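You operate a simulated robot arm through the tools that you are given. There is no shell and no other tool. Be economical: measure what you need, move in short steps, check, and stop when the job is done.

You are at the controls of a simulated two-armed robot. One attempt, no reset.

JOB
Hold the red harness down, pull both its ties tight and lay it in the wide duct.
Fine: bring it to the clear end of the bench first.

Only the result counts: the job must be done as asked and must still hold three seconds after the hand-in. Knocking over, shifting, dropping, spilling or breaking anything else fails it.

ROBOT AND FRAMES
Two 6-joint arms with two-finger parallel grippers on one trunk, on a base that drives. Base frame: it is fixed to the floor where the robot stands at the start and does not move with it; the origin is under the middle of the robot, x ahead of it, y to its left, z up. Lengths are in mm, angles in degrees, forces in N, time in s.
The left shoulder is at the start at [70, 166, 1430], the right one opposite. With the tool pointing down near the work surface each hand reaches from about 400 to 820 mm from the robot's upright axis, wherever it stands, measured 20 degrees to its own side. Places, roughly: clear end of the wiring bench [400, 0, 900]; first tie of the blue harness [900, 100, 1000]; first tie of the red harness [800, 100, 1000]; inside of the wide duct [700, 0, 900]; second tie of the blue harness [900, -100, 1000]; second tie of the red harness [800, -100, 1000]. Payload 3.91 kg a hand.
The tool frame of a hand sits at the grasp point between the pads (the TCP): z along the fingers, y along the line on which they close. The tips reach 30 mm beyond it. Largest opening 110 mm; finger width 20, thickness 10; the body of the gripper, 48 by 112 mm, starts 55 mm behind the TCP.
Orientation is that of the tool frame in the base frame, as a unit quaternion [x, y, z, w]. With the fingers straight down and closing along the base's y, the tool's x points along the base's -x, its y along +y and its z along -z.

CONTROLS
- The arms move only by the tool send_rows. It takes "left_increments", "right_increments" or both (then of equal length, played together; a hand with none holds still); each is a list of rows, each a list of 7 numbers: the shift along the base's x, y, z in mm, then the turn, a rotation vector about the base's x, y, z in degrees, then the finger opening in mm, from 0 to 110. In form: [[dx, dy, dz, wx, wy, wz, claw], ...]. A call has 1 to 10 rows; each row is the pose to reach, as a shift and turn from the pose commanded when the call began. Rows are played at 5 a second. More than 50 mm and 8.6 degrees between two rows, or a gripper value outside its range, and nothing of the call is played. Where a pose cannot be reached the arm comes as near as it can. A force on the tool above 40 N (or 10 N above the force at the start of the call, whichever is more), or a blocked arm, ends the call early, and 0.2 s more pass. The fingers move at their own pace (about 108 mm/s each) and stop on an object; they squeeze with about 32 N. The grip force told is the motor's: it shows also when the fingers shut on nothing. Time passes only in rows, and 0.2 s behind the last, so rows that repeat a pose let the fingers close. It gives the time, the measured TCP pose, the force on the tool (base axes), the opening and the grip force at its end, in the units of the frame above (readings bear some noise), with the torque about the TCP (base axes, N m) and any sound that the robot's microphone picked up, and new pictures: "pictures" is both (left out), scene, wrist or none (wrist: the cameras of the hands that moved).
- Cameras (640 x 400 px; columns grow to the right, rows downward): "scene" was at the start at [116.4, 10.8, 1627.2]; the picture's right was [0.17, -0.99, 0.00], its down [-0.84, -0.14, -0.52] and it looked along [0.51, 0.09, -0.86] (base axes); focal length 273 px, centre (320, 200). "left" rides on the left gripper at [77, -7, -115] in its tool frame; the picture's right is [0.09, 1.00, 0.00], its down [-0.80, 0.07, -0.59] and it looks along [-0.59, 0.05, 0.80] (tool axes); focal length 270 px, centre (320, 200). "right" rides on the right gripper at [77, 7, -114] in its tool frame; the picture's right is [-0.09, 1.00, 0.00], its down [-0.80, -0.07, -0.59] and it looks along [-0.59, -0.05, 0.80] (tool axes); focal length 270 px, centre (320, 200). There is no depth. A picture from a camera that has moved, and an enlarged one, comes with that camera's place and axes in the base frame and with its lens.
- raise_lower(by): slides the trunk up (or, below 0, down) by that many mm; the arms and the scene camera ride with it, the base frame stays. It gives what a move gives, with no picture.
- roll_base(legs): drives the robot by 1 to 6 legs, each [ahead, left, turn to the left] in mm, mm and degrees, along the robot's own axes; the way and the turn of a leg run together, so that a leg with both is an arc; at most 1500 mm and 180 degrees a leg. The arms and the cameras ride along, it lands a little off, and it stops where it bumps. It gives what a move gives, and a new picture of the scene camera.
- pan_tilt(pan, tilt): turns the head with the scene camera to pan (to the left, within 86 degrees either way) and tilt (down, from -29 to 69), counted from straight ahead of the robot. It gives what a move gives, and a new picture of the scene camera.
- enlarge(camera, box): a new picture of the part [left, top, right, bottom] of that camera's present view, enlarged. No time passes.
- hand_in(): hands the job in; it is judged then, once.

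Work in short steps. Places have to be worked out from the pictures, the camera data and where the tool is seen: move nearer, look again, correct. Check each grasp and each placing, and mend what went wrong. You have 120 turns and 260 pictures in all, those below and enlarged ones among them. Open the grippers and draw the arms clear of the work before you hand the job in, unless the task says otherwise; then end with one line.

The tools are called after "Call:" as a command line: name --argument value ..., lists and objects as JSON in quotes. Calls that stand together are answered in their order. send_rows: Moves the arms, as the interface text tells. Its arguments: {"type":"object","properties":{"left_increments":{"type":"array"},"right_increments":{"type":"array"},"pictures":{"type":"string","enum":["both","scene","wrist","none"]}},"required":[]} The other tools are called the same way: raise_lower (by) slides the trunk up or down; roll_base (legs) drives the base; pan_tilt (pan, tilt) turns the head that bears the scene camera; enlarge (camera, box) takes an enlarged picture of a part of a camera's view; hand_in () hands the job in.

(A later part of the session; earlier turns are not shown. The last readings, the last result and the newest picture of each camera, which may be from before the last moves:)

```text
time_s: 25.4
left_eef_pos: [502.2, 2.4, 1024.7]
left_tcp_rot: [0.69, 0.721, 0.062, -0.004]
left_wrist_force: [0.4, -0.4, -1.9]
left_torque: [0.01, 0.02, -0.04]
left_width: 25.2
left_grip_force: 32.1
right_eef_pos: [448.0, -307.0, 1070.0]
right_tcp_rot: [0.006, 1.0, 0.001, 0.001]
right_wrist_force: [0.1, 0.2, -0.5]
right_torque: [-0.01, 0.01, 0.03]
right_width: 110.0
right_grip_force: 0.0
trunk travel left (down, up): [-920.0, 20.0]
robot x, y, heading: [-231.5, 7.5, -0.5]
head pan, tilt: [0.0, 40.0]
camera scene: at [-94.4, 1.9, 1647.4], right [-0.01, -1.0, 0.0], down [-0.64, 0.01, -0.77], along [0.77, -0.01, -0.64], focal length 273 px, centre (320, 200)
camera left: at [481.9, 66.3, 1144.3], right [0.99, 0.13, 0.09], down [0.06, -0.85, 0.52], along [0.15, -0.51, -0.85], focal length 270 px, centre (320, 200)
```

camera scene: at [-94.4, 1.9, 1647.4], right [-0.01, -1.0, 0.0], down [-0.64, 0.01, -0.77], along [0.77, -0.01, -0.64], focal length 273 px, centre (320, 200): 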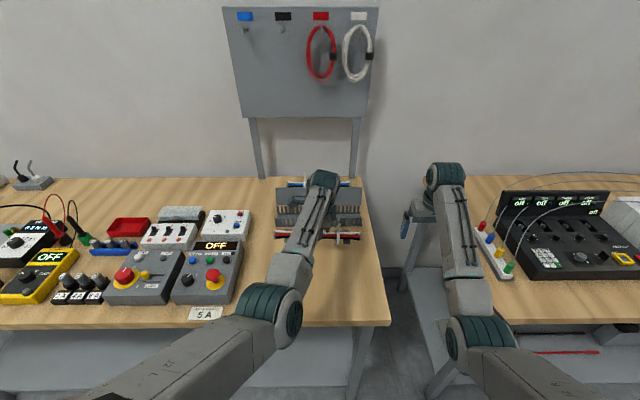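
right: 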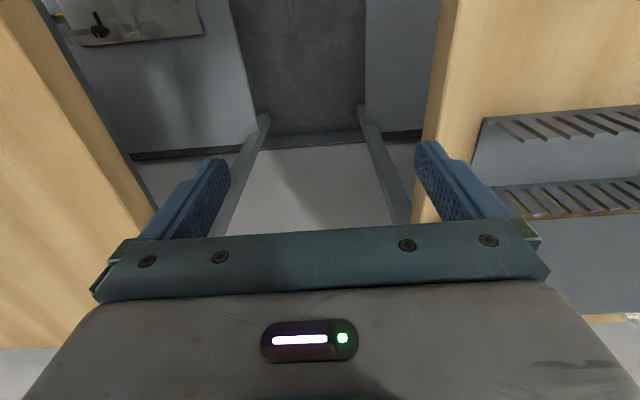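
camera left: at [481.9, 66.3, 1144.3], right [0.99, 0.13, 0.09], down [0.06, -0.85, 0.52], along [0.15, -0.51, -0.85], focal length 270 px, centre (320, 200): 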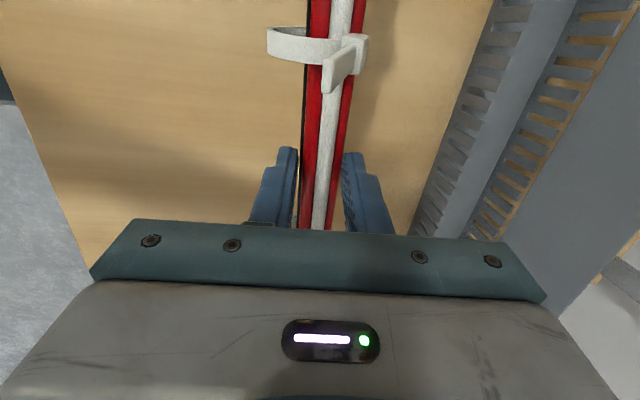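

Now the harness is over the clear bench. I'll restore the same hand orientation as at the grasp so the bundle lies flat, at x≈480.

Call:
send_rows --left_increments '[[-6, 0, 0, -1.9, 6.5, -0.8, 5], [-14, 0, 0, -3.9, 13.1, -1.5, 5], [-22, -2, 0, -5.8, 19.6, -2.3, 5], [-22, -2, -20, -5.8, 19.6, -2.3, 5], [-22, -2, -40, -5.8, 19.6, -2.3, 5]]' --pictures "both"

Call:
enlarge --camera "scene" --box '[230, 170, 390, 270]'

```text
time_s: 26.6
left_eef_pos: [479.0, -0.3, 984.8]
left_tcp_rot: [0.703, 0.699, -0.092, -0.092]
left_wrist_force: [0.2, -1.4, -3.3]
left_torque: [-0.02, -0.02, 0.0]
left_width: 24.9
left_grip_force: 32.2
right_eef_pos: [447.9, -306.6, 1069.4]
right_tcp_rot: [0.005, 1.0, -0.001, 0.002]
right_wrist_force: [0.8, -0.4, -0.5]
right_torque: [0.03, 0.03, 0.01]
right_width: 110.0
right_grip_force: 0.0
trunk travel left (down, up): [-920.0, 20.0]
robot x, y, heading: [-231.7, 5.6, -0.5]
head pan, tilt: [0.0, 40.0]
camera scene: at [-94.9, 2.8, 1647.5], right [-0.01, -1.0, 0.0], down [-0.64, 0.01, -0.77], along [0.77, -0.01, -0.64], focal length 273 px, centre (320, 200)
camera left: at [501.5, 76.4, 1097.4], right [0.96, 0.08, -0.25], down [0.21, -0.8, 0.56], along [-0.16, -0.59, -0.79], focal length 270 px, centre (320, 200)
```

scene: 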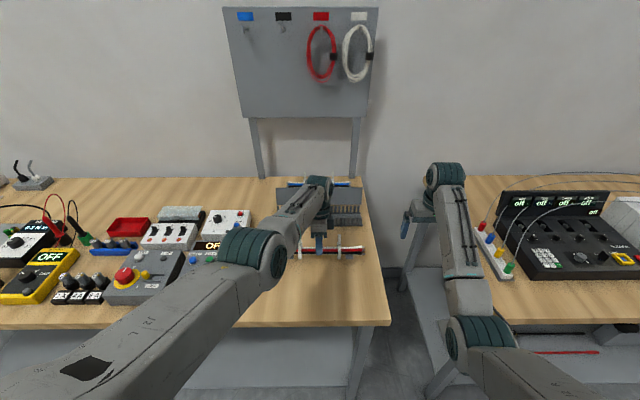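
left: 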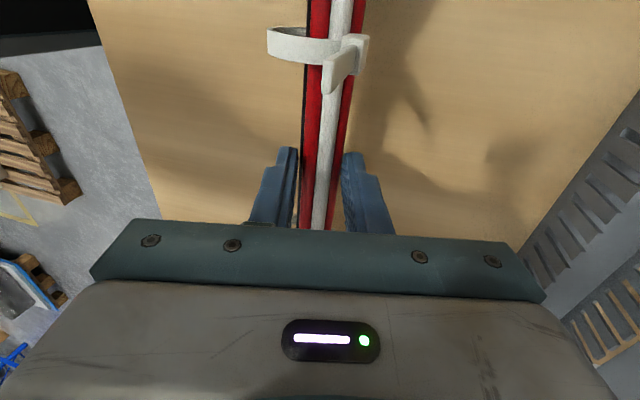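

```text
4.00 times, centred on (310, 220) of scene
camera zoom: at [-94.9, 2.8, 1647.5], right [-0.01, -1.0, 0.0], down [-0.64, 0.01, -0.77], along [0.77, -0.01, -0.64], focal length 1091 px, centre (360, 120)
```

zoom: 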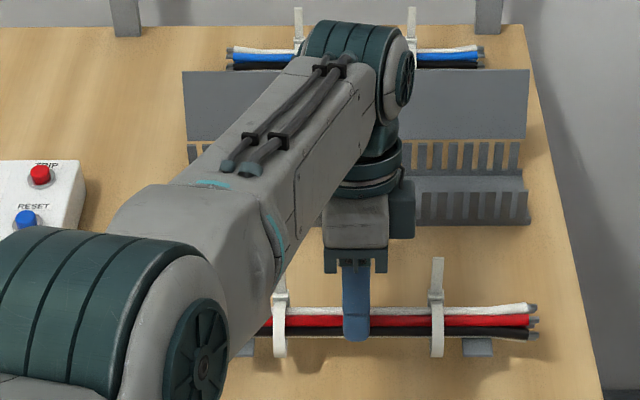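

The tails stand up vertically from heads on the +x side, and the harness still has its feet. I'll lower it to the bench at the same TCP height as at the grasp.

Call:
send_rows --left_increments '[[0, 0, -20, 0, 0, 0, 5], [0, 0, -36, 0, 0, 0, 5], [0, 0, -41, 0, 0, 0, 5], [0, 0, -44, 0, 0, 0, 5]]' --pictures "wrist"

Call:
enlarge --camera "scene" --box '[250, 190, 390, 280]'

```text
time_s: 27.6
left_eef_pos: [467.7, 6.2, 953.0]
left_tcp_rot: [0.704, 0.699, -0.092, -0.09]
left_wrist_force: [-0.3, -0.7, -3.2]
left_torque: [-0.03, -0.01, 0.01]
left_width: 25.3
left_grip_force: 32.4
left hand out of reach, approached as far as the arm can: row 1, 2, 3, 4
right_eef_pos: [446.4, -305.3, 1071.0]
right_tcp_rot: [0.005, 1.0, 0.0, 0.003]
right_wrist_force: [0.1, -0.5, 0.6]
right_torque: [0.0, -0.01, -0.01]
right_width: 110.0
right_grip_force: 0.0
trunk travel left (down, up): [-920.0, 20.0]
robot x, y, heading: [-231.9, 2.2, -0.8]
head pan, tilt: [0.0, 40.0]
camera left: at [490.4, 82.4, 1065.8], right [0.96, 0.08, -0.25], down [0.21, -0.8, 0.56], along [-0.16, -0.59, -0.79], focal length 270 px, centre (320, 200)
```

left: 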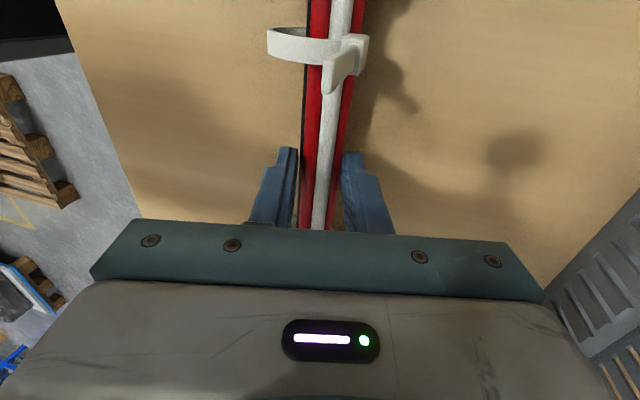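

```text
4.44 times, centred on (320, 235) of scene
camera zoom: at [-96.3, 3.0, 1647.6], right [-0.01, -1.0, 0.0], down [-0.64, 0.01, -0.77], along [0.77, -0.01, -0.64], focal length 1212 px, centre (320, 44)
```

zoom: 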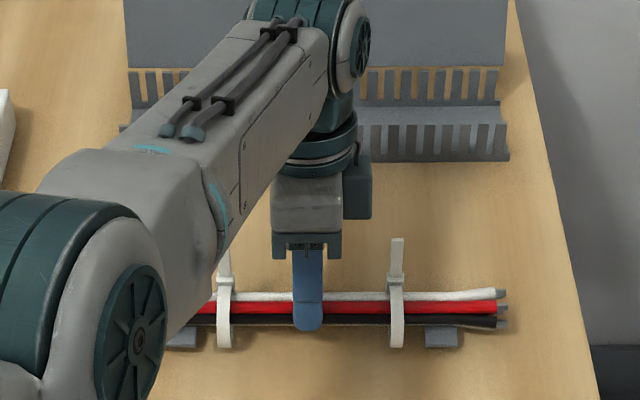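

The outer reach limits the last 13 mm. I'll drive the base 90 mm closer, then finish lowering at x≈500.

Call:
roll_base --legs '[[90, 0, 0]]'

Call:
send_rows --left_increments '[[-20, -3, 0, 0, 0, 0, 5], [-45, -6, -2, 0, 0, 0, 5], [-60, -6, -5, 0, 0, 0, 5], [-60, -6, -9, 0, 0, 0, 5], [-60, -6, -13, 0, 0, 0, 5]]' --pictures "wrist"

Call:
enlarge --camera "scene" --box '[250, 210, 410, 310]'

```text
time_s: 28.6
left_eef_pos: [551.4, 7.5, 958.1]
left_tcp_rot: [0.704, 0.699, -0.09, -0.088]
left_wrist_force: [0.0, 0.8, -2.0]
left_torque: [0.0, -0.02, 0.01]
left_width: 25.1
left_grip_force: 31.9
right_eef_pos: [530.5, -305.0, 1075.7]
right_tcp_rot: [0.003, 1.0, 0.0, 0.005]
right_wrist_force: [-0.2, -0.2, 0.9]
right_torque: [-0.01, -0.04, 0.01]
right_width: 110.1
right_grip_force: 0.0
trunk travel left (down, up): [-920.0, 20.0]
robot x, y, heading: [-142.5, 4.2, -0.5]
head pan, tilt: [0.0, 40.0]
camera scene: at [-16.2, 2.8, 1648.6], right [-0.01, -1.0, 0.0], down [-0.64, 0.0, -0.77], along [0.77, -0.01, -0.64], focal length 273 px, centre (320, 200)
```

scene: 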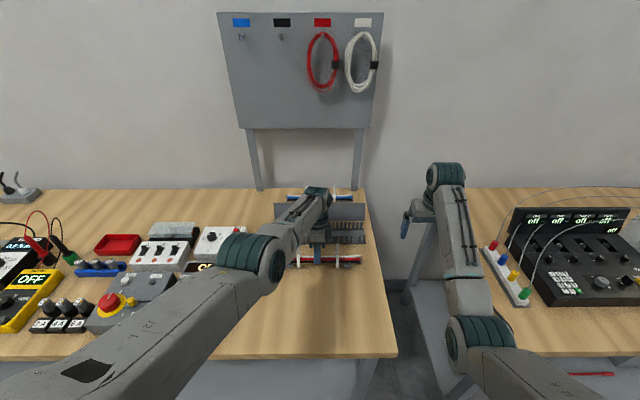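

```text
time_s: 29.9
left_eef_pos: [494.0, 2.1, 941.5]
left_tcp_rot: [0.704, 0.699, -0.09, -0.089]
left_wrist_force: [0.9, 0.6, 0.1]
left_torque: [-0.24, -0.01, 0.11]
left_width: 25.6
left_grip_force: 32.0
right_eef_pos: [535.5, -305.4, 1074.7]
right_tcp_rot: [0.004, 1.0, 0.001, 0.003]
right_wrist_force: [-0.4, -0.4, -0.8]
right_torque: [0.03, -0.01, 0.0]
right_width: 110.3
right_grip_force: 0.0
trunk travel left (down, up): [-920.0, 20.0]
robot x, y, heading: [-140.9, 4.2, -0.6]
head pan, tilt: [0.0, 40.0]
camera left: at [515.8, 78.8, 1053.8], right [0.96, 0.08, -0.25], down [0.21, -0.8, 0.56], along [-0.16, -0.59, -0.79], focal length 270 px, centre (320, 200)
```

left: 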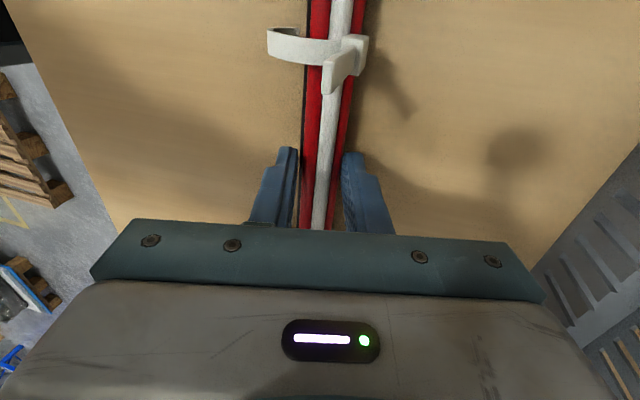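

```text
4.00 times, centred on (330, 260) of scene
camera zoom: at [-9.9, 2.7, 1647.9], right [-0.01, -1.0, 0.0], down [-0.64, 0.0, -0.77], along [0.77, -0.01, -0.64], focal length 1091 px, centre (280, -40)
```

zoom: 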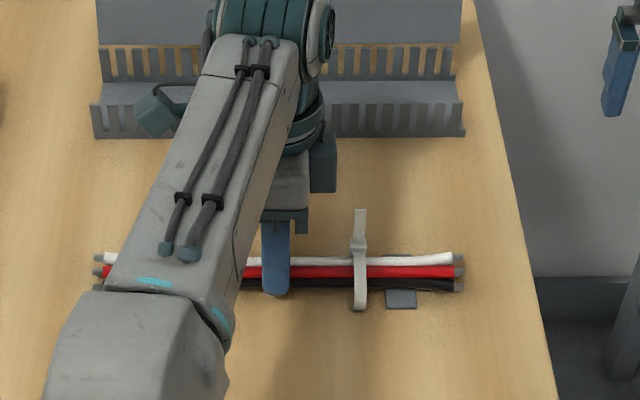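

The harness rests on the bench (the weight reading vanished). The −y tie's tail rises from about (505,−67,929) to (513,−67,962), flat in the y–z plane, so the right hand must close along x. I'll press the left hand 2 mm further and start turning the right hand at its safe spot.

Call:
send_rows --left_increments '[[0, 0, -1, 0, 0, 0, 5], [0, 0, -2, 0, 0, 0, 5], [0, 0, -2, 0, 0, 0, 5], [0, 0, -2, 0, 0, 0, 5], [0, 0, -2, 0, 0, 0, 5], [0, 0, -2, 0, 0, 0, 5], [0, 0, -2, 0, 0, 0, 5], [0, 0, -2, 0, 0, 0, 5], [0, 0, -2, 0, 0, 0, 5], [0, 0, -2, 0, 0, 0, 5]]' --right_increments '[[0, 0, -8, 0, 0, 8.5, 110], [0, 0, -16, 0, 0, 17, 110], [0, 0, -24, 0, 0, 25.5, 110], [0, 0, -32, 0, 0, 34, 110], [0, 0, -40, 0, 0, 42.5, 110], [0, 0, -48, 0, 0, 51, 90], [0, 0, -55, 0, 0, 59.5, 80], [0, 0, -60, 0, 0, 68, 70], [0, 0, -60, 0, 0, 76.5, 60], [0, 0, -60, 0, 0, 85, 50]]' --pictures "wrist"

```text
time_s: 32.0
left_eef_pos: [493.8, 3.2, 939.8]
left_tcp_rot: [0.704, 0.699, -0.091, -0.088]
left_wrist_force: [4.7, 5.1, 21.9]
left_torque: [0.13, 0.06, -0.1]
left_width: 24.9
left_grip_force: 31.6
right_eef_pos: [532.9, -303.8, 1013.7]
right_tcp_rot: [-0.674, 0.739, 0.002, 0.002]
right_wrist_force: [-0.3, -0.8, 0.5]
right_torque: [0.0, -0.02, -0.04]
right_width: 50.3
right_grip_force: 0.1
trunk travel left (down, up): [-920.0, 20.0]
robot x, y, heading: [-140.8, 7.4, -0.6]
head pan, tilt: [0.0, 40.0]
camera right: at [520.6, -379.0, 1127.1], right [-0.98, 0.18, 0.0], down [0.14, 0.79, 0.6], along [0.11, 0.59, -0.8], focal length 270 px, centre (320, 200)
camera left: at [516.1, 78.2, 1051.9], right [0.96, 0.08, -0.25], down [0.21, -0.8, 0.56], along [-0.15, -0.59, -0.79], focal length 270 px, centre (320, 200)
```

right: 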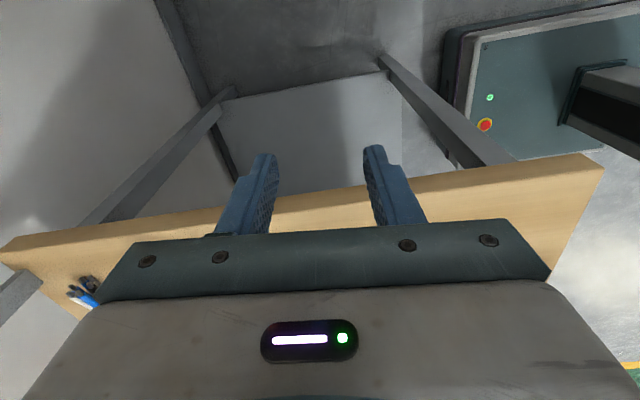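
left: 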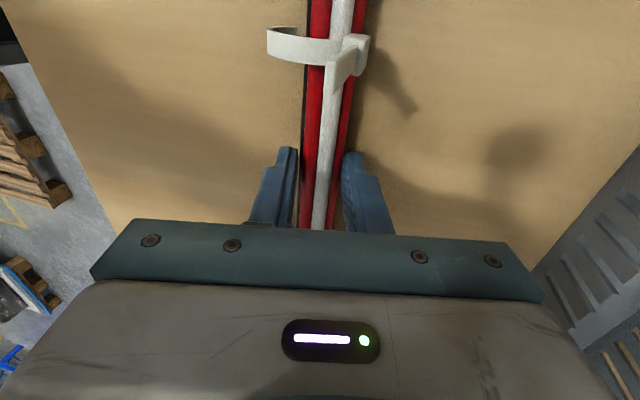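

The left hand presses at about 22 N. I'll now tilt the right hand 25° (body outboard) and bring it near the −y tail at a safe height.

Call:
send_rows --right_increments '[[0, 30, 0, 6.2, -0.2, 1.2, 50], [-2, 65, 0, 12.5, -0.5, 2.5, 50], [-5, 100, 0, 18.8, -0.8, 3.8, 50], [-8, 140, 0, 25, -1.1, 5, 50], [-12, 180, 0, 25, -1.1, 5, 50]]' --pictures "both"

Call:
enlarge --camera "right" --box '[200, 50, 440, 230]'

```text
time_s: 33.2
left_eef_pos: [493.1, 1.3, 938.3]
left_tcp_rot: [0.704, 0.699, -0.092, -0.088]
left_wrist_force: [3.4, 2.9, 20.0]
left_torque: [-0.41, 0.02, 0.06]
left_width: 25.2
left_grip_force: 31.9
right_eef_pos: [522.1, -122.5, 1013.9]
right_tcp_rot: [-0.688, 0.692, 0.155, 0.154]
right_wrist_force: [-0.1, 0.0, 0.3]
right_torque: [-0.01, 0.01, 0.01]
right_width: 49.6
right_grip_force: 0.1
trunk travel left (down, up): [-920.0, 20.0]
robot x, y, heading: [-139.3, 4.2, -0.6]
head pan, tilt: [0.0, 40.0]
camera scene: at [-10.5, 5.5, 1647.9], right [-0.01, -1.0, 0.0], down [-0.64, 0.0, -0.77], along [0.77, -0.01, -0.64], focal length 273 px, centre (320, 200)
camera right: at [515.5, -240.4, 1084.5], right [-1.0, 0.09, 0.04], down [0.07, 0.47, 0.88], along [0.06, 0.88, -0.48], focal length 270 px, centre (320, 200)
```

scene: 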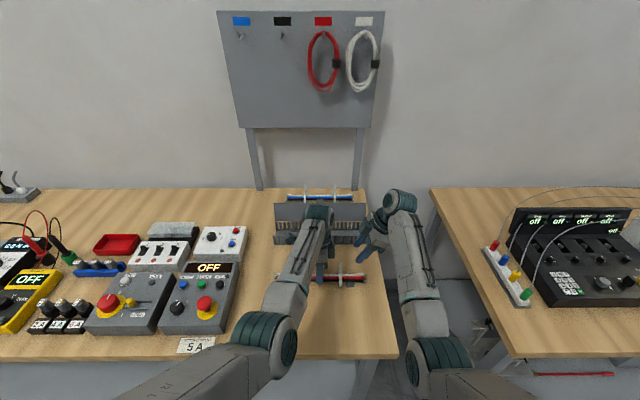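
right: 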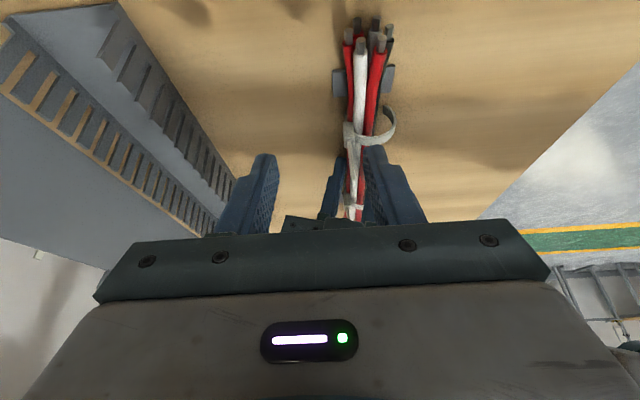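

```text
2.22 times, centred on (320, 140) of right
camera zoom: at [515.5, -240.4, 1084.5], right [-1.0, 0.09, 0.04], down [0.07, 0.47, 0.88], along [0.06, 0.88, -0.48], focal length 601 px, centre (320, 333)
```

zoom: 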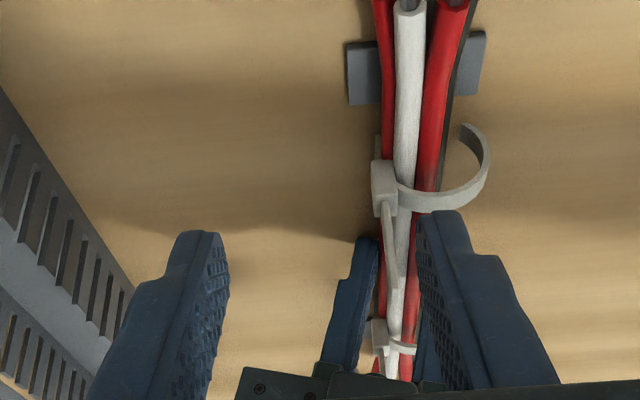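

Two views agree that the −y tie head is at (502,−67,930) and its tail is vertical up to about z 980 at x≈501. I'll move the right hand in to straddle the tail at TCP (501,−67,977).

Call:
send_rows --right_increments '[[-20, 0, 0, 0, 0, 0, 44], [-21, 0, -18, 0, 0, 0, 40], [-21, 20, -37, 0, 0, 0, 40], [-21, 40, -37, 0, 0, 0, 40], [-21, 54, -37, 0, 0, 0, 40]]' --pictures "both"

Call:
enlarge --camera "right" --box '[200, 50, 440, 230]'

Call:
enlarge --camera "scene" --box '[270, 200, 420, 300]'

```text
time_s: 34.5
left_eef_pos: [493.5, 2.4, 938.3]
left_tcp_rot: [0.703, 0.699, -0.091, -0.089]
left_wrist_force: [0.4, 3.2, 13.7]
left_torque: [0.07, 0.08, -0.1]
left_width: 25.3
left_grip_force: 31.9
right_eef_pos: [501.5, -72.3, 976.5]
right_tcp_rot: [-0.688, 0.692, 0.155, 0.154]
right_wrist_force: [0.5, 0.5, 0.1]
right_torque: [-0.01, 0.05, 0.01]
right_width: 40.0
right_grip_force: 0.0
trunk travel left (down, up): [-920.0, 20.0]
robot x, y, heading: [-142.2, 4.3, -0.4]
head pan, tilt: [0.0, 40.0]
camera scene: at [-10.6, 3.6, 1647.9], right [-0.01, -1.0, 0.0], down [-0.64, 0.0, -0.77], along [0.77, -0.01, -0.64], focal length 273 px, centre (320, 200)
camera right: at [495.3, -189.5, 1046.3], right [-1.0, 0.08, 0.04], down [0.07, 0.47, 0.88], along [0.06, 0.88, -0.47], focal length 270 px, centre (320, 200)
```

scene: 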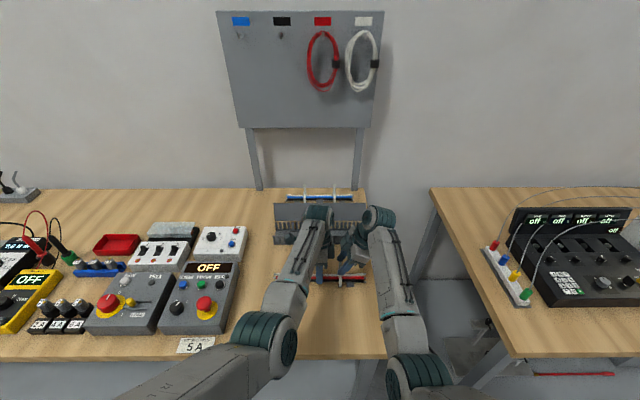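
right: 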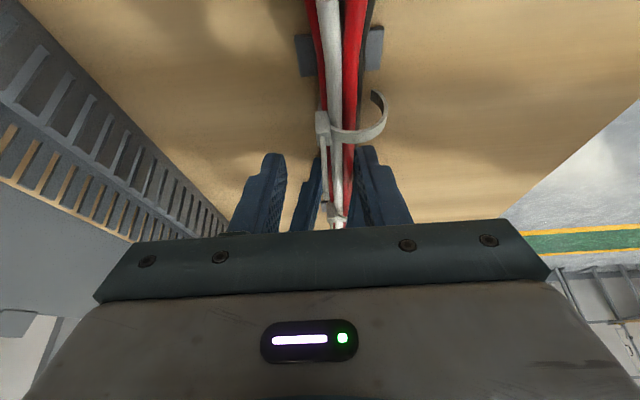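

```text
2.22 times, centred on (320, 140) of right
camera zoom: at [495.3, -189.5, 1046.3], right [-1.0, 0.08, 0.04], down [0.07, 0.47, 0.88], along [0.06, 0.88, -0.47], focal length 601 px, centre (320, 333)
```

zoom: 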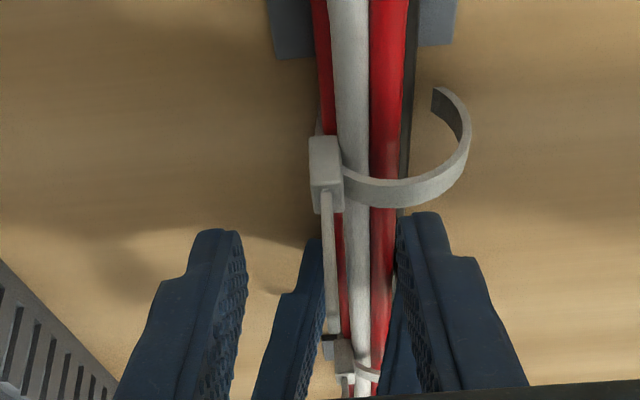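

```text
4.00 times, centred on (345, 250) of scene
camera zoom: at [-10.6, 3.6, 1647.9], right [-0.01, -1.0, 0.0], down [-0.64, 0.0, -0.77], along [0.77, -0.01, -0.64], focal length 1091 px, centre (220, 0)
```

zoom: 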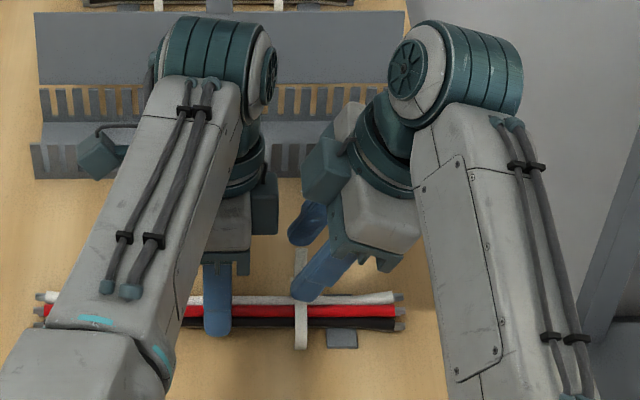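

The tail stands centred between the fingers. I'll close the right gripper on it.

Call:
send_rows --right_increments '[[0, 3, 0, 0, 0, 0, 20], [0, 4, 0, 0, 0, 0, 0], [0, 4, 0, 0, 0, 0, 0], [0, 4, 0, 0, 0, 0, 0]]' --pictures "wrist"

Call:
enlarge --camera "right" --box '[200, 50, 440, 230]'

```text
time_s: 35.5
left_eef_pos: [494.5, 1.0, 937.9]
left_tcp_rot: [0.702, 0.7, -0.09, -0.09]
left_wrist_force: [10.5, 4.7, 2.5]
left_torque: [-0.46, -0.16, 0.46]
left_width: 25.2
left_grip_force: 31.6
right_eef_pos: [502.2, -68.1, 976.0]
right_tcp_rot: [-0.688, 0.692, 0.156, 0.154]
right_wrist_force: [-12.6, -5.1, 6.1]
right_torque: [-0.19, 0.56, 0.08]
right_width: 2.4
right_grip_force: 32.3
trunk travel left (down, up): [-920.0, 20.0]
robot x, y, heading: [-140.2, 1.8, -0.4]
head pan, tilt: [0.0, 40.0]
camera right: at [495.0, -185.3, 1045.2], right [-1.0, 0.08, 0.04], down [0.08, 0.47, 0.88], along [0.06, 0.88, -0.47], focal length 270 px, centre (320, 200)
```

right: 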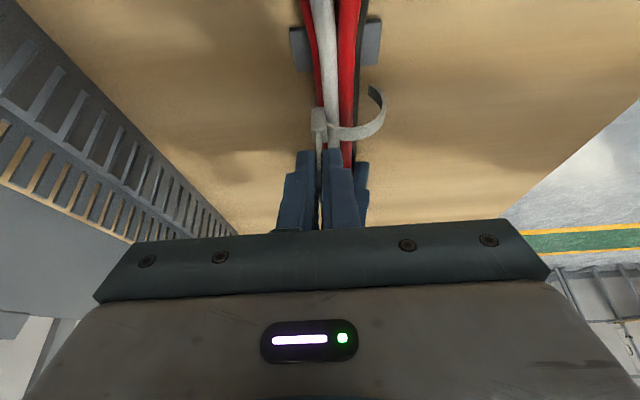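

```text
2.22 times, centred on (320, 140) of right
camera zoom: at [495.0, -185.3, 1045.2], right [-1.0, 0.08, 0.04], down [0.08, 0.47, 0.88], along [0.06, 0.88, -0.47], focal length 601 px, centre (320, 333)
```

zoom: 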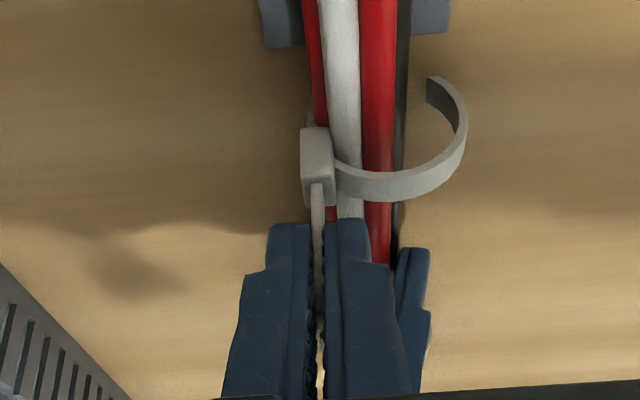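

Tail gripped (2.4 mm), with a side force of about −12 N in x, so I'll ease the hand 2 mm toward −x. Then I'll start pulling up in small steps.

Call:
send_rows --right_increments '[[-1.5, -1, 1, 0, 0, 0, 0], [-1.5, -1, 3, 0, 0, 0, 0], [-1.5, -1, 5, 0, 0, 0, 0], [-1.5, -1, 7, 0, 0, 0, 0]]' --pictures "wrist"

Call:
enlarge --camera "right" --box '[200, 50, 440, 230]'

```text
time_s: 36.5
left_eef_pos: [494.0, 1.5, 937.2]
left_tcp_rot: [0.703, 0.699, -0.091, -0.09]
left_wrist_force: [-4.3, 4.7, 9.3]
left_torque: [0.28, 0.06, 0.09]
left_width: 25.4
left_grip_force: 31.9
right_eef_pos: [500.5, -68.1, 984.0]
right_tcp_rot: [-0.688, 0.692, 0.155, 0.155]
right_wrist_force: [2.5, -3.1, -0.3]
right_torque: [-0.09, -0.12, 0.03]
right_width: 2.4
right_grip_force: 31.3
trunk travel left (down, up): [-920.0, 20.0]
robot x, y, heading: [-141.6, 2.2, -0.2]
head pan, tilt: [0.0, 40.0]
camera right: at [494.0, -185.3, 1053.8], right [-1.0, 0.09, 0.04], down [0.07, 0.47, 0.88], along [0.06, 0.88, -0.47], focal length 270 px, centre (320, 200)
```

right: 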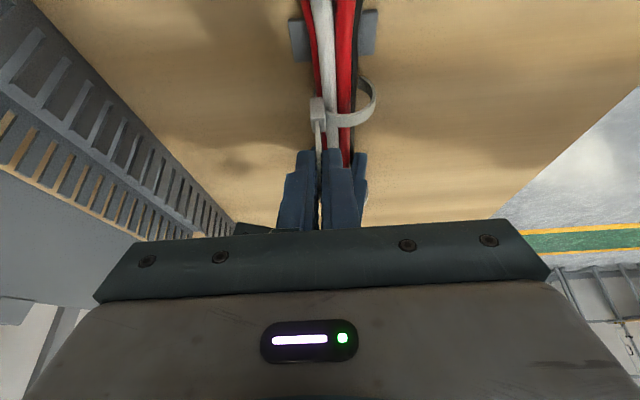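

```text
2.22 times, centred on (320, 140) of right
camera zoom: at [494.0, -185.3, 1053.8], right [-1.0, 0.09, 0.04], down [0.07, 0.47, 0.88], along [0.06, 0.88, -0.47], focal length 601 px, centre (320, 333)
```

zoom: 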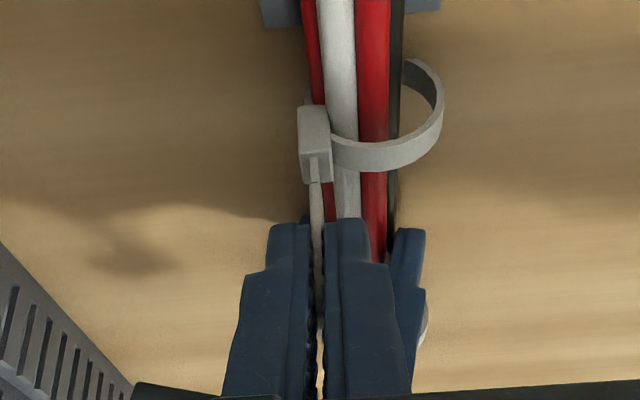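

The loop is visibly shrinking as I pull, at low force. I'll keep pulling.

Call:
send_rows --right_increments '[[0, 0, 2, 0, 0, 0, 0], [0, 0, 4, 0, 0, 0, 0], [0, 0, 6, 0, 0, 0, 0], [0, 0, 8, 0, 0, 0, 0]]' --pictures "wrist"

Call:
enlarge --camera "right" --box '[200, 50, 440, 230]'

```text
time_s: 37.5
left_eef_pos: [494.2, 0.5, 938.5]
left_tcp_rot: [0.703, 0.699, -0.09, -0.091]
left_wrist_force: [-5.3, 6.3, 5.8]
left_torque: [0.49, 0.28, -0.01]
left_width: 25.1
left_grip_force: 31.8
right_eef_pos: [499.9, -68.2, 991.7]
right_tcp_rot: [-0.687, 0.692, 0.156, 0.155]
right_wrist_force: [2.4, -6.5, 0.3]
right_torque: [-0.53, -0.31, 0.05]
right_width: 2.3
right_grip_force: 31.6
trunk travel left (down, up): [-920.0, 20.0]
robot x, y, heading: [-141.1, 5.0, -0.4]
head pan, tilt: [0.0, 40.0]
camera right: at [493.9, -185.2, 1060.9], right [-1.0, 0.08, 0.04], down [0.08, 0.47, 0.88], along [0.06, 0.88, -0.47], focal length 270 px, centre (320, 200)
```

right: 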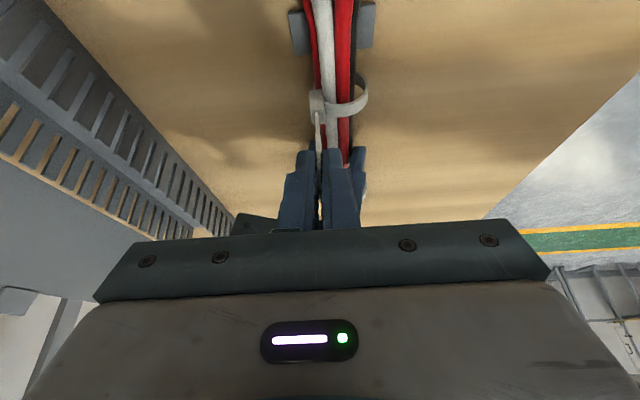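

```text
2.22 times, centred on (320, 140) of right
camera zoom: at [493.9, -185.2, 1060.9], right [-1.0, 0.08, 0.04], down [0.08, 0.47, 0.88], along [0.06, 0.88, -0.47], focal length 601 px, centre (320, 333)
```

zoom: 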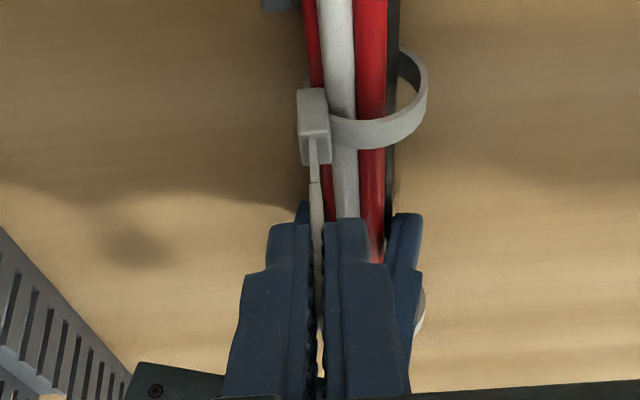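

Still shrinking, with a slight −y side load. I'll shift 1 mm −y and continue up.

Call:
send_rows --right_increments '[[0, -1, 2, 0, 0, 0, 0], [0, -1, 4, 0, 0, 0, 0], [0, -1, 6, 0, 0, 0, 0], [0, -1, 8, 0, 0, 0, 0]]' --pictures "wrist"

Call:
enlarge --camera "right" --box '[200, 50, 440, 230]'

```text
time_s: 38.5
left_eef_pos: [495.4, -0.1, 937.6]
left_tcp_rot: [0.704, 0.699, -0.092, -0.089]
left_wrist_force: [-5.4, -1.5, 4.6]
left_torque: [0.47, 0.12, -0.25]
left_width: 25.1
left_grip_force: 32.4
right_eef_pos: [501.2, -69.6, 999.4]
right_tcp_rot: [-0.688, 0.692, 0.155, 0.155]
right_wrist_force: [4.4, 2.1, 0.0]
right_torque: [-0.13, -0.21, -0.01]
right_width: 2.5
right_grip_force: 32.0
trunk travel left (down, up): [-920.0, 20.0]
robot x, y, heading: [-143.2, 4.1, -0.4]
head pan, tilt: [0.0, 40.0]
camera right: at [494.2, -186.0, 1069.0], right [-1.0, 0.08, 0.04], down [0.07, 0.47, 0.88], along [0.06, 0.88, -0.47], focal length 270 px, centre (320, 200)
```

right: 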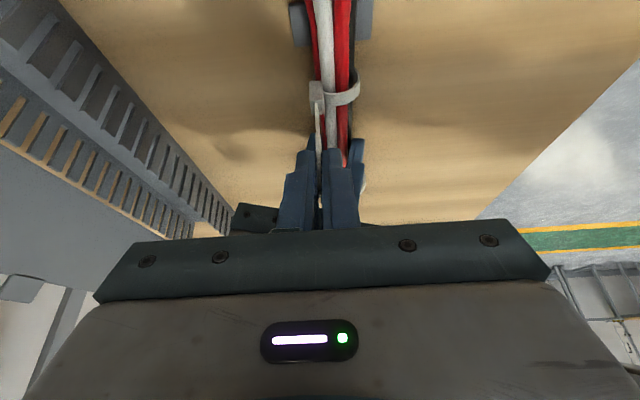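

```text
2.22 times, centred on (320, 140) of right
camera zoom: at [494.2, -186.0, 1069.0], right [-1.0, 0.08, 0.04], down [0.07, 0.47, 0.88], along [0.06, 0.88, -0.47], focal length 601 px, centre (320, 333)
```

zoom: 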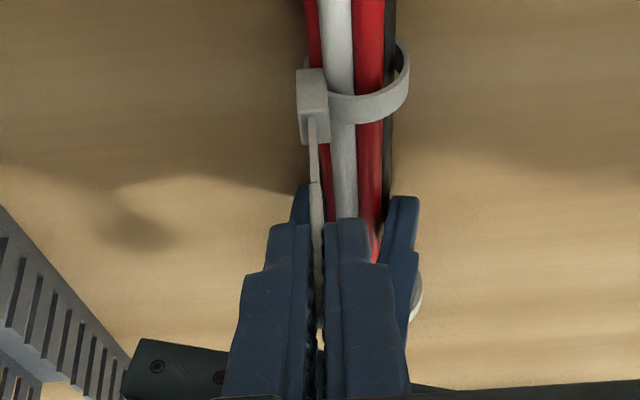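

Loop nearly at the bundle. I'll continue in finer steps and watch the vertical force.

Call:
send_rows --right_increments '[[0, 0, 1.5, 0, 0, 0, 0], [0, 0, 3, 0, 0, 0, 0], [0, 0, 4.5, 0, 0, 0, 0], [0, 0, 6, 0, 0, 0, 0]]' --pictures "none"

Call:
enlarge --camera "right" --box '[200, 50, 440, 230]'

```text
time_s: 39.5
left_eef_pos: [494.2, -0.5, 937.7]
left_tcp_rot: [0.703, 0.699, -0.091, -0.09]
left_wrist_force: [-3.8, -7.0, 6.3]
left_torque: [-0.04, 0.16, -0.16]
left_width: 25.4
left_grip_force: 31.9
right_eef_pos: [500.7, -69.4, 1005.1]
right_tcp_rot: [-0.688, 0.692, 0.155, 0.154]
right_wrist_force: [3.8, 5.7, -0.7]
right_torque: [0.19, -0.24, 0.01]
right_width: 2.2
right_grip_force: 32.0
trunk travel left (down, up): [-920.0, 20.0]
robot x, y, heading: [-147.7, 3.4, -0.4]
head pan, tilt: [0.0, 40.0]
```

```text
2.22 times, centred on (320, 140) of right
camera zoom: at [494.5, -186.3, 1074.0], right [-1.0, 0.08, 0.04], down [0.08, 0.47, 0.88], along [0.06, 0.88, -0.47], focal length 601 px, centre (320, 333)
```

zoom: 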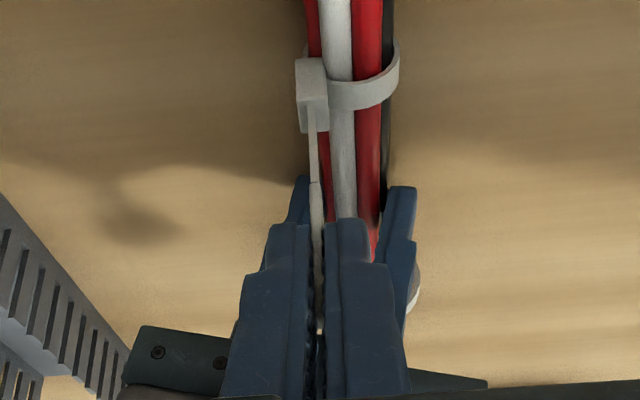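

Call:
send_rows --right_increments '[[0, 1, 1.5, 0, 0, 0, 0], [0, 1, 3, 0, 0, 0, 0], [0, 1, 4.5, 0, 0, 0, 0], [0, 1, 6, 0, 0, 0, 0]]' --pictures "none"

Call:
enlarge --camera "right" --box '[200, 50, 440, 230]'

```text
time_s: 40.5
left_eef_pos: [495.1, 1.7, 937.3]
left_tcp_rot: [0.703, 0.7, -0.091, -0.09]
left_wrist_force: [-3.5, 0.2, 9.7]
left_torque: [-0.15, 0.25, -0.08]
left_width: 25.1
left_grip_force: 32.1
right_eef_pos: [500.4, -68.6, 1009.4]
right_tcp_rot: [-0.688, 0.692, 0.155, 0.154]
right_wrist_force: [2.6, -3.2, -4.3]
right_torque: [-0.07, -0.32, -0.05]
right_width: 2.2
right_grip_force: 31.3
trunk travel left (down, up): [-920.0, 20.0]
robot x, y, heading: [-143.2, 3.9, -0.3]
head pan, tilt: [0.0, 40.0]
```

```text
2.22 times, centred on (320, 140) of right
camera zoom: at [494.2, -185.3, 1079.7], right [-1.0, 0.09, 0.04], down [0.08, 0.47, 0.88], along [0.06, 0.88, -0.47], focal length 601 px, centre (320, 333)
```

zoom: 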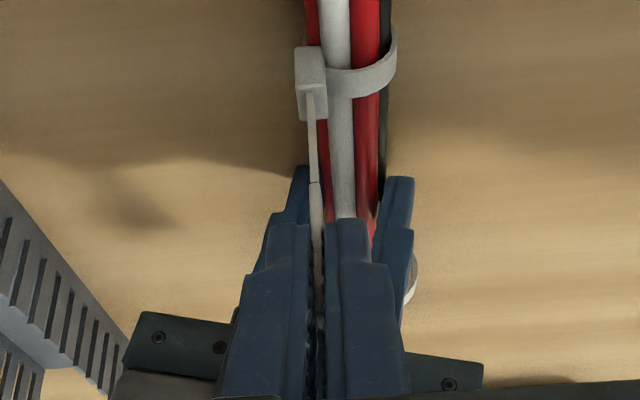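

Force is starting to build (−4 N). Continuing.

Call:
send_rows --right_increments '[[0, 0, 1.5, 0, 0, 0, 0], [0, 0, 3, 0, 0, 0, 0], [0, 0, 4.5, 0, 0, 0, 0]]' --pictures "none"

Call:
enlarge --camera "right" --box '[200, 50, 440, 230]'

```text
time_s: 41.2
left_eef_pos: [496.1, 1.3, 939.4]
left_tcp_rot: [0.703, 0.7, -0.09, -0.089]
left_wrist_force: [-1.8, 2.5, 23.9]
left_torque: [-0.34, 0.23, -0.25]
left_width: 25.5
left_grip_force: 31.9
right_eef_pos: [501.5, -67.4, 1013.2]
right_tcp_rot: [-0.688, 0.692, 0.156, 0.154]
right_wrist_force: [3.1, -1.1, -19.0]
right_torque: [-0.6, -0.47, -0.15]
right_width: 2.3
right_grip_force: 32.5
trunk travel left (down, up): [-920.0, 20.0]
robot x, y, heading: [-143.2, 4.4, -0.4]
head pan, tilt: [0.0, 40.0]
```

```text
2.22 times, centred on (320, 140) of right
camera zoom: at [494.8, -184.2, 1084.1], right [-1.0, 0.08, 0.04], down [0.08, 0.47, 0.88], along [0.05, 0.88, -0.47], focal length 601 px, centre (320, 333)
```

zoom: 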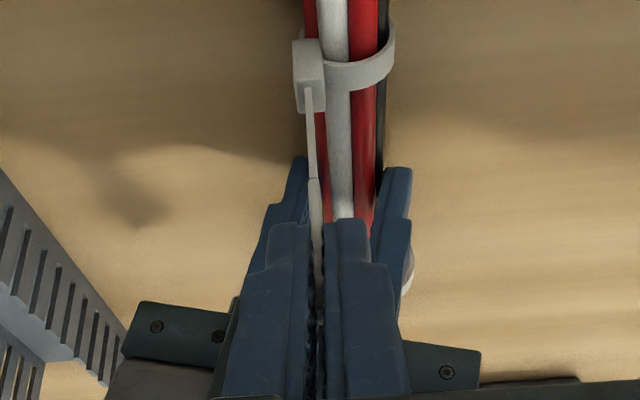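

Resistance jumped to 19 N, so the tie is near tight. One small extra pull to confirm.

Call:
send_rows --right_increments '[[0, 0, 1, 0, 0, 0, 0], [0, 0, 2, 0, 0, 0, 0]]' --pictures "none"

Call:
enlarge --camera "right" --box '[260, 50, 380, 140]'

```text
time_s: 41.9
left_eef_pos: [495.6, 0.4, 939.1]
left_tcp_rot: [0.703, 0.699, -0.091, -0.09]
left_wrist_force: [-2.5, -2.1, 23.9]
left_torque: [-0.27, 0.22, -0.22]
left_width: 25.3
left_grip_force: 31.6
right_eef_pos: [501.0, -67.0, 1016.3]
right_tcp_rot: [-0.688, 0.692, 0.156, 0.153]
right_wrist_force: [2.8, 4.2, -22.0]
right_torque: [-0.29, -0.5, -0.11]
right_width: 2.2
right_grip_force: 32.3
trunk travel left (down, up): [-920.0, 20.0]
robot x, y, heading: [-141.4, 2.2, -0.6]
head pan, tilt: [0.0, 40.0]
```

```text
4.44 times, centred on (320, 95) of right
camera zoom: at [494.6, -184.1, 1086.6], right [-1.0, 0.08, 0.04], down [0.08, 0.47, 0.88], along [0.05, 0.88, -0.47], focal length 1201 px, centre (320, 667)
```

zoom: 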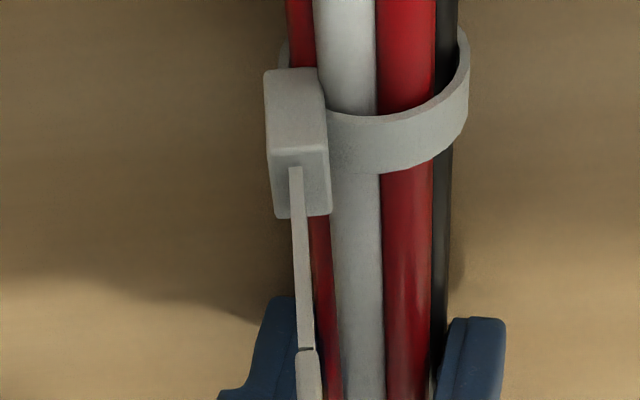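

Loop still has a small gap on the −x side, so I'll keep going gently.

Call:
send_rows --right_increments '[[0, -0.5, 1, 0, 0, 0, 0], [0, -0.5, 2, 0, 0, 0, 0], [0, -0.5, 3, 0, 0, 0, 0]]' --pictures "none"

Call:
enlarge --camera "right" --box '[260, 50, 380, 140]'

```text
time_s: 42.6
left_eef_pos: [494.1, 1.2, 937.9]
left_tcp_rot: [0.703, 0.699, -0.091, -0.089]
left_wrist_force: [0.0, -9.4, 22.1]
left_torque: [-0.45, 0.13, -0.14]
left_width: 25.2
left_grip_force: 31.5
right_eef_pos: [501.5, -67.9, 1018.9]
right_tcp_rot: [-0.688, 0.692, 0.157, 0.154]
right_wrist_force: [0.5, 9.4, -21.4]
right_torque: [0.03, -0.26, -0.02]
right_width: 2.4
right_grip_force: 32.6
trunk travel left (down, up): [-920.0, 20.0]
robot x, y, heading: [-144.5, 3.9, -0.4]
head pan, tilt: [0.0, 40.0]
```

```text
4.44 times, centred on (320, 95) of right
camera zoom: at [495.6, -184.8, 1088.7], right [-1.0, 0.08, 0.04], down [0.08, 0.47, 0.88], along [0.05, 0.88, -0.47], focal length 1201 px, centre (320, 667)
```

zoom: 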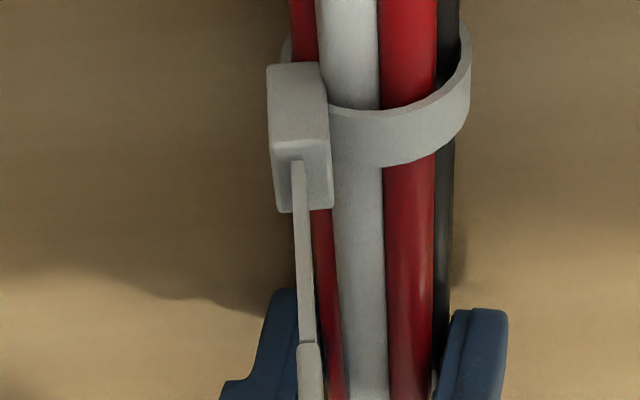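

The tail length between head and notch stopped growing while force stays at about 22 N, so this tie is at its stop and tight. I'll relax, open the right hand and retreat outward.

Call:
send_rows --right_increments '[[0, 0, -3, 0, 0, 0, 0], [0, 0, -3, 0, 0, 0, 20], [0, 0, -3, 0, 0, 0, 40], [0, -30, -3, 0, 0, 0, 40], [0, -70, 5, 0, 0, 0, 40], [0, -110, 20, 0, 0, 0, 40]]' --pictures "both"

Call:
enlarge --camera "right" --box '[200, 50, 440, 230]'

Call:
enlarge --camera "scene" --box '[270, 200, 420, 300]'

```text
time_s: 44.0
left_eef_pos: [496.0, 0.3, 938.0]
left_tcp_rot: [0.702, 0.7, -0.091, -0.091]
left_wrist_force: [-0.9, -0.1, -1.7]
left_torque: [0.0, 0.01, -0.03]
left_width: 25.2
left_grip_force: 31.5
right_eef_pos: [499.7, -180.2, 1041.6]
right_tcp_rot: [-0.688, 0.691, 0.157, 0.155]
right_wrist_force: [-0.2, -0.2, -0.3]
right_torque: [0.04, -0.04, 0.02]
right_width: 39.8
right_grip_force: 0.1
trunk travel left (down, up): [-920.0, 20.0]
robot x, y, heading: [-139.8, -0.4, -0.4]
head pan, tilt: [0.0, 40.0]
camera scene: at [-7.6, 0.5, 1647.6], right [-0.01, -1.0, 0.0], down [-0.64, 0.01, -0.77], along [0.77, 0.0, -0.64], focal length 273 px, centre (320, 200)
camera right: at [493.6, -297.6, 1110.7], right [-1.0, 0.08, 0.04], down [0.08, 0.47, 0.88], along [0.05, 0.88, -0.47], focal length 270 px, centre (320, 200)
```

scene: 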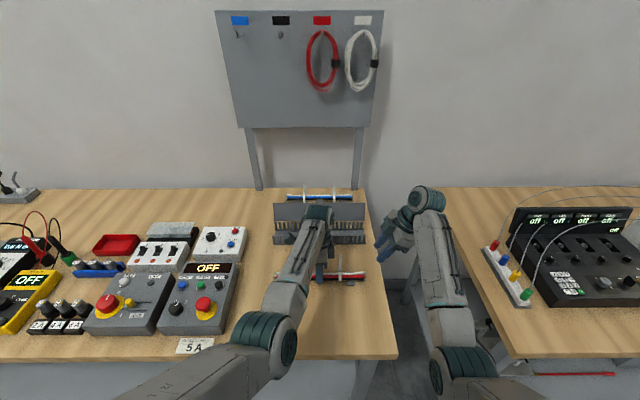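
right: 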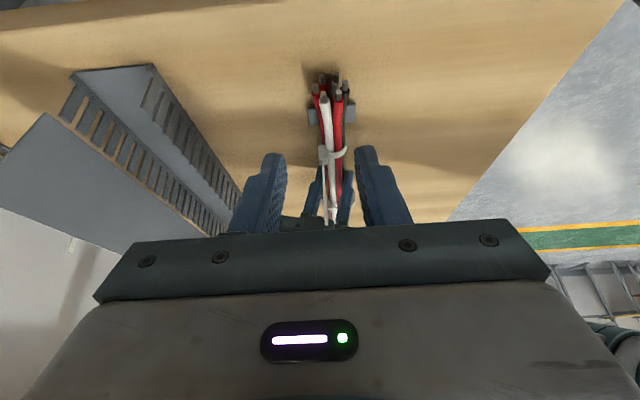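

```text
2.22 times, centred on (320, 140) of right
camera zoom: at [493.6, -297.6, 1110.7], right [-1.0, 0.08, 0.04], down [0.08, 0.47, 0.88], along [0.05, 0.88, -0.47], focal length 601 px, centre (320, 333)
```

zoom: 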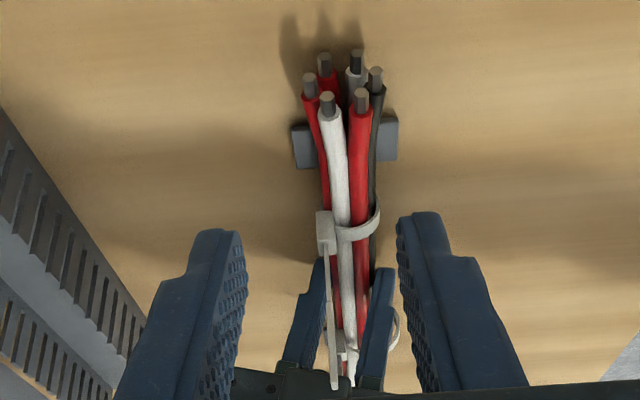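

```text
4.00 times, centred on (345, 250) of scene
camera zoom: at [-7.6, 0.5, 1647.6], right [-0.01, -1.0, 0.0], down [-0.64, 0.01, -0.77], along [0.77, 0.0, -0.64], focal length 1091 px, centre (220, 0)
```

zoom: 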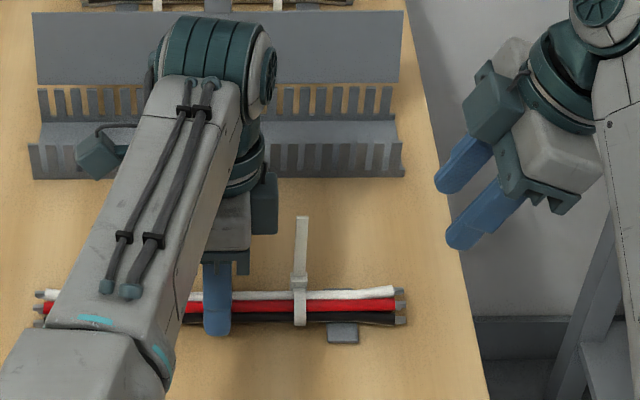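

Tie 1 is tight, with a long tail and a snug loop. Next the hands swap roles: I'll set the harness down, open the left hand and lift it off along its tool axis, then shift it outboard.

Call:
send_rows --left_increments '[[0, 0, -2, 0, 0, 0, 5], [0, 0, -2, 0, 0, 0, 30], [0, 0, -2, 0, 0, 0, 50], [0, 0, -2, 0, 0, 0, 56], [5, 0, 20, 0, 0, 0, 56], [12, 0, 50, 0, 0, 0, 56], [20, 0, 80, 0, 0, 0, 56], [20, 10, 95, 0, 0, 0, 56]]' --pictures "both"

Call:
enlarge --camera "left" --box '[200, 0, 500, 220]'

```text
time_s: 45.9
left_eef_pos: [515.4, 11.7, 1035.4]
left_tcp_rot: [0.704, 0.699, -0.091, -0.09]
left_wrist_force: [-0.6, -0.7, 0.7]
left_torque: [-0.01, -0.02, 0.0]
left_width: 56.0
left_grip_force: 0.0
right_eef_pos: [499.6, -179.4, 1041.1]
right_tcp_rot: [-0.688, 0.692, 0.156, 0.154]
right_wrist_force: [-0.9, -0.1, -1.3]
right_torque: [0.0, 0.0, 0.0]
right_width: 40.2
right_grip_force: 0.0
trunk travel left (down, up): [-920.0, 20.0]
robot x, y, heading: [-142.2, 3.2, -0.2]
head pan, tilt: [0.0, 40.0]
camera scene: at [-7.3, 3.2, 1647.6], right [-0.01, -1.0, 0.0], down [-0.64, 0.0, -0.77], along [0.77, -0.01, -0.64], focal length 273 px, centre (320, 200)
camera left: at [539.3, 87.7, 1147.8], right [0.96, 0.08, -0.25], down [0.22, -0.8, 0.56], along [-0.16, -0.59, -0.79], focal length 270 px, centre (320, 200)
```

scene: 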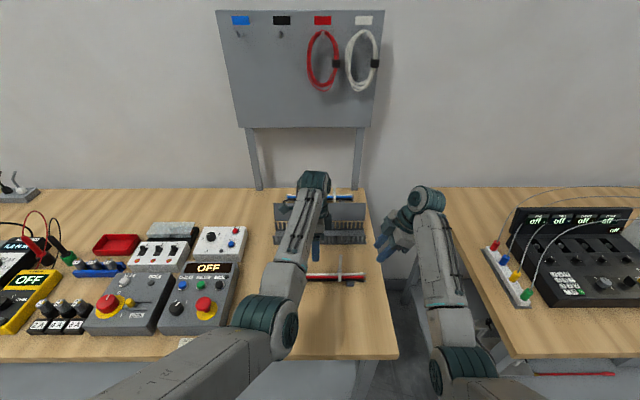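
left: 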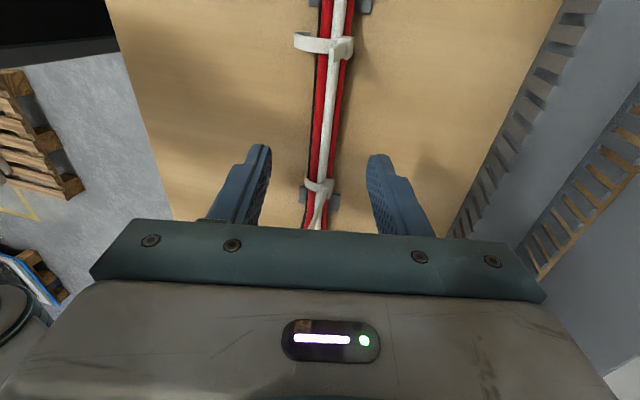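

```text
1.82 times, centred on (350, 110) of left
camera zoom: at [539.3, 87.7, 1147.8], right [0.96, 0.08, -0.25], down [0.22, -0.8, 0.56], along [-0.16, -0.59, -0.79], focal length 491 px, centre (266, 364)
```

zoom: 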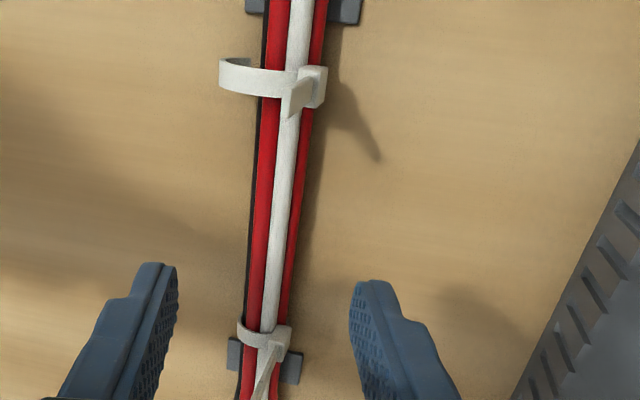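

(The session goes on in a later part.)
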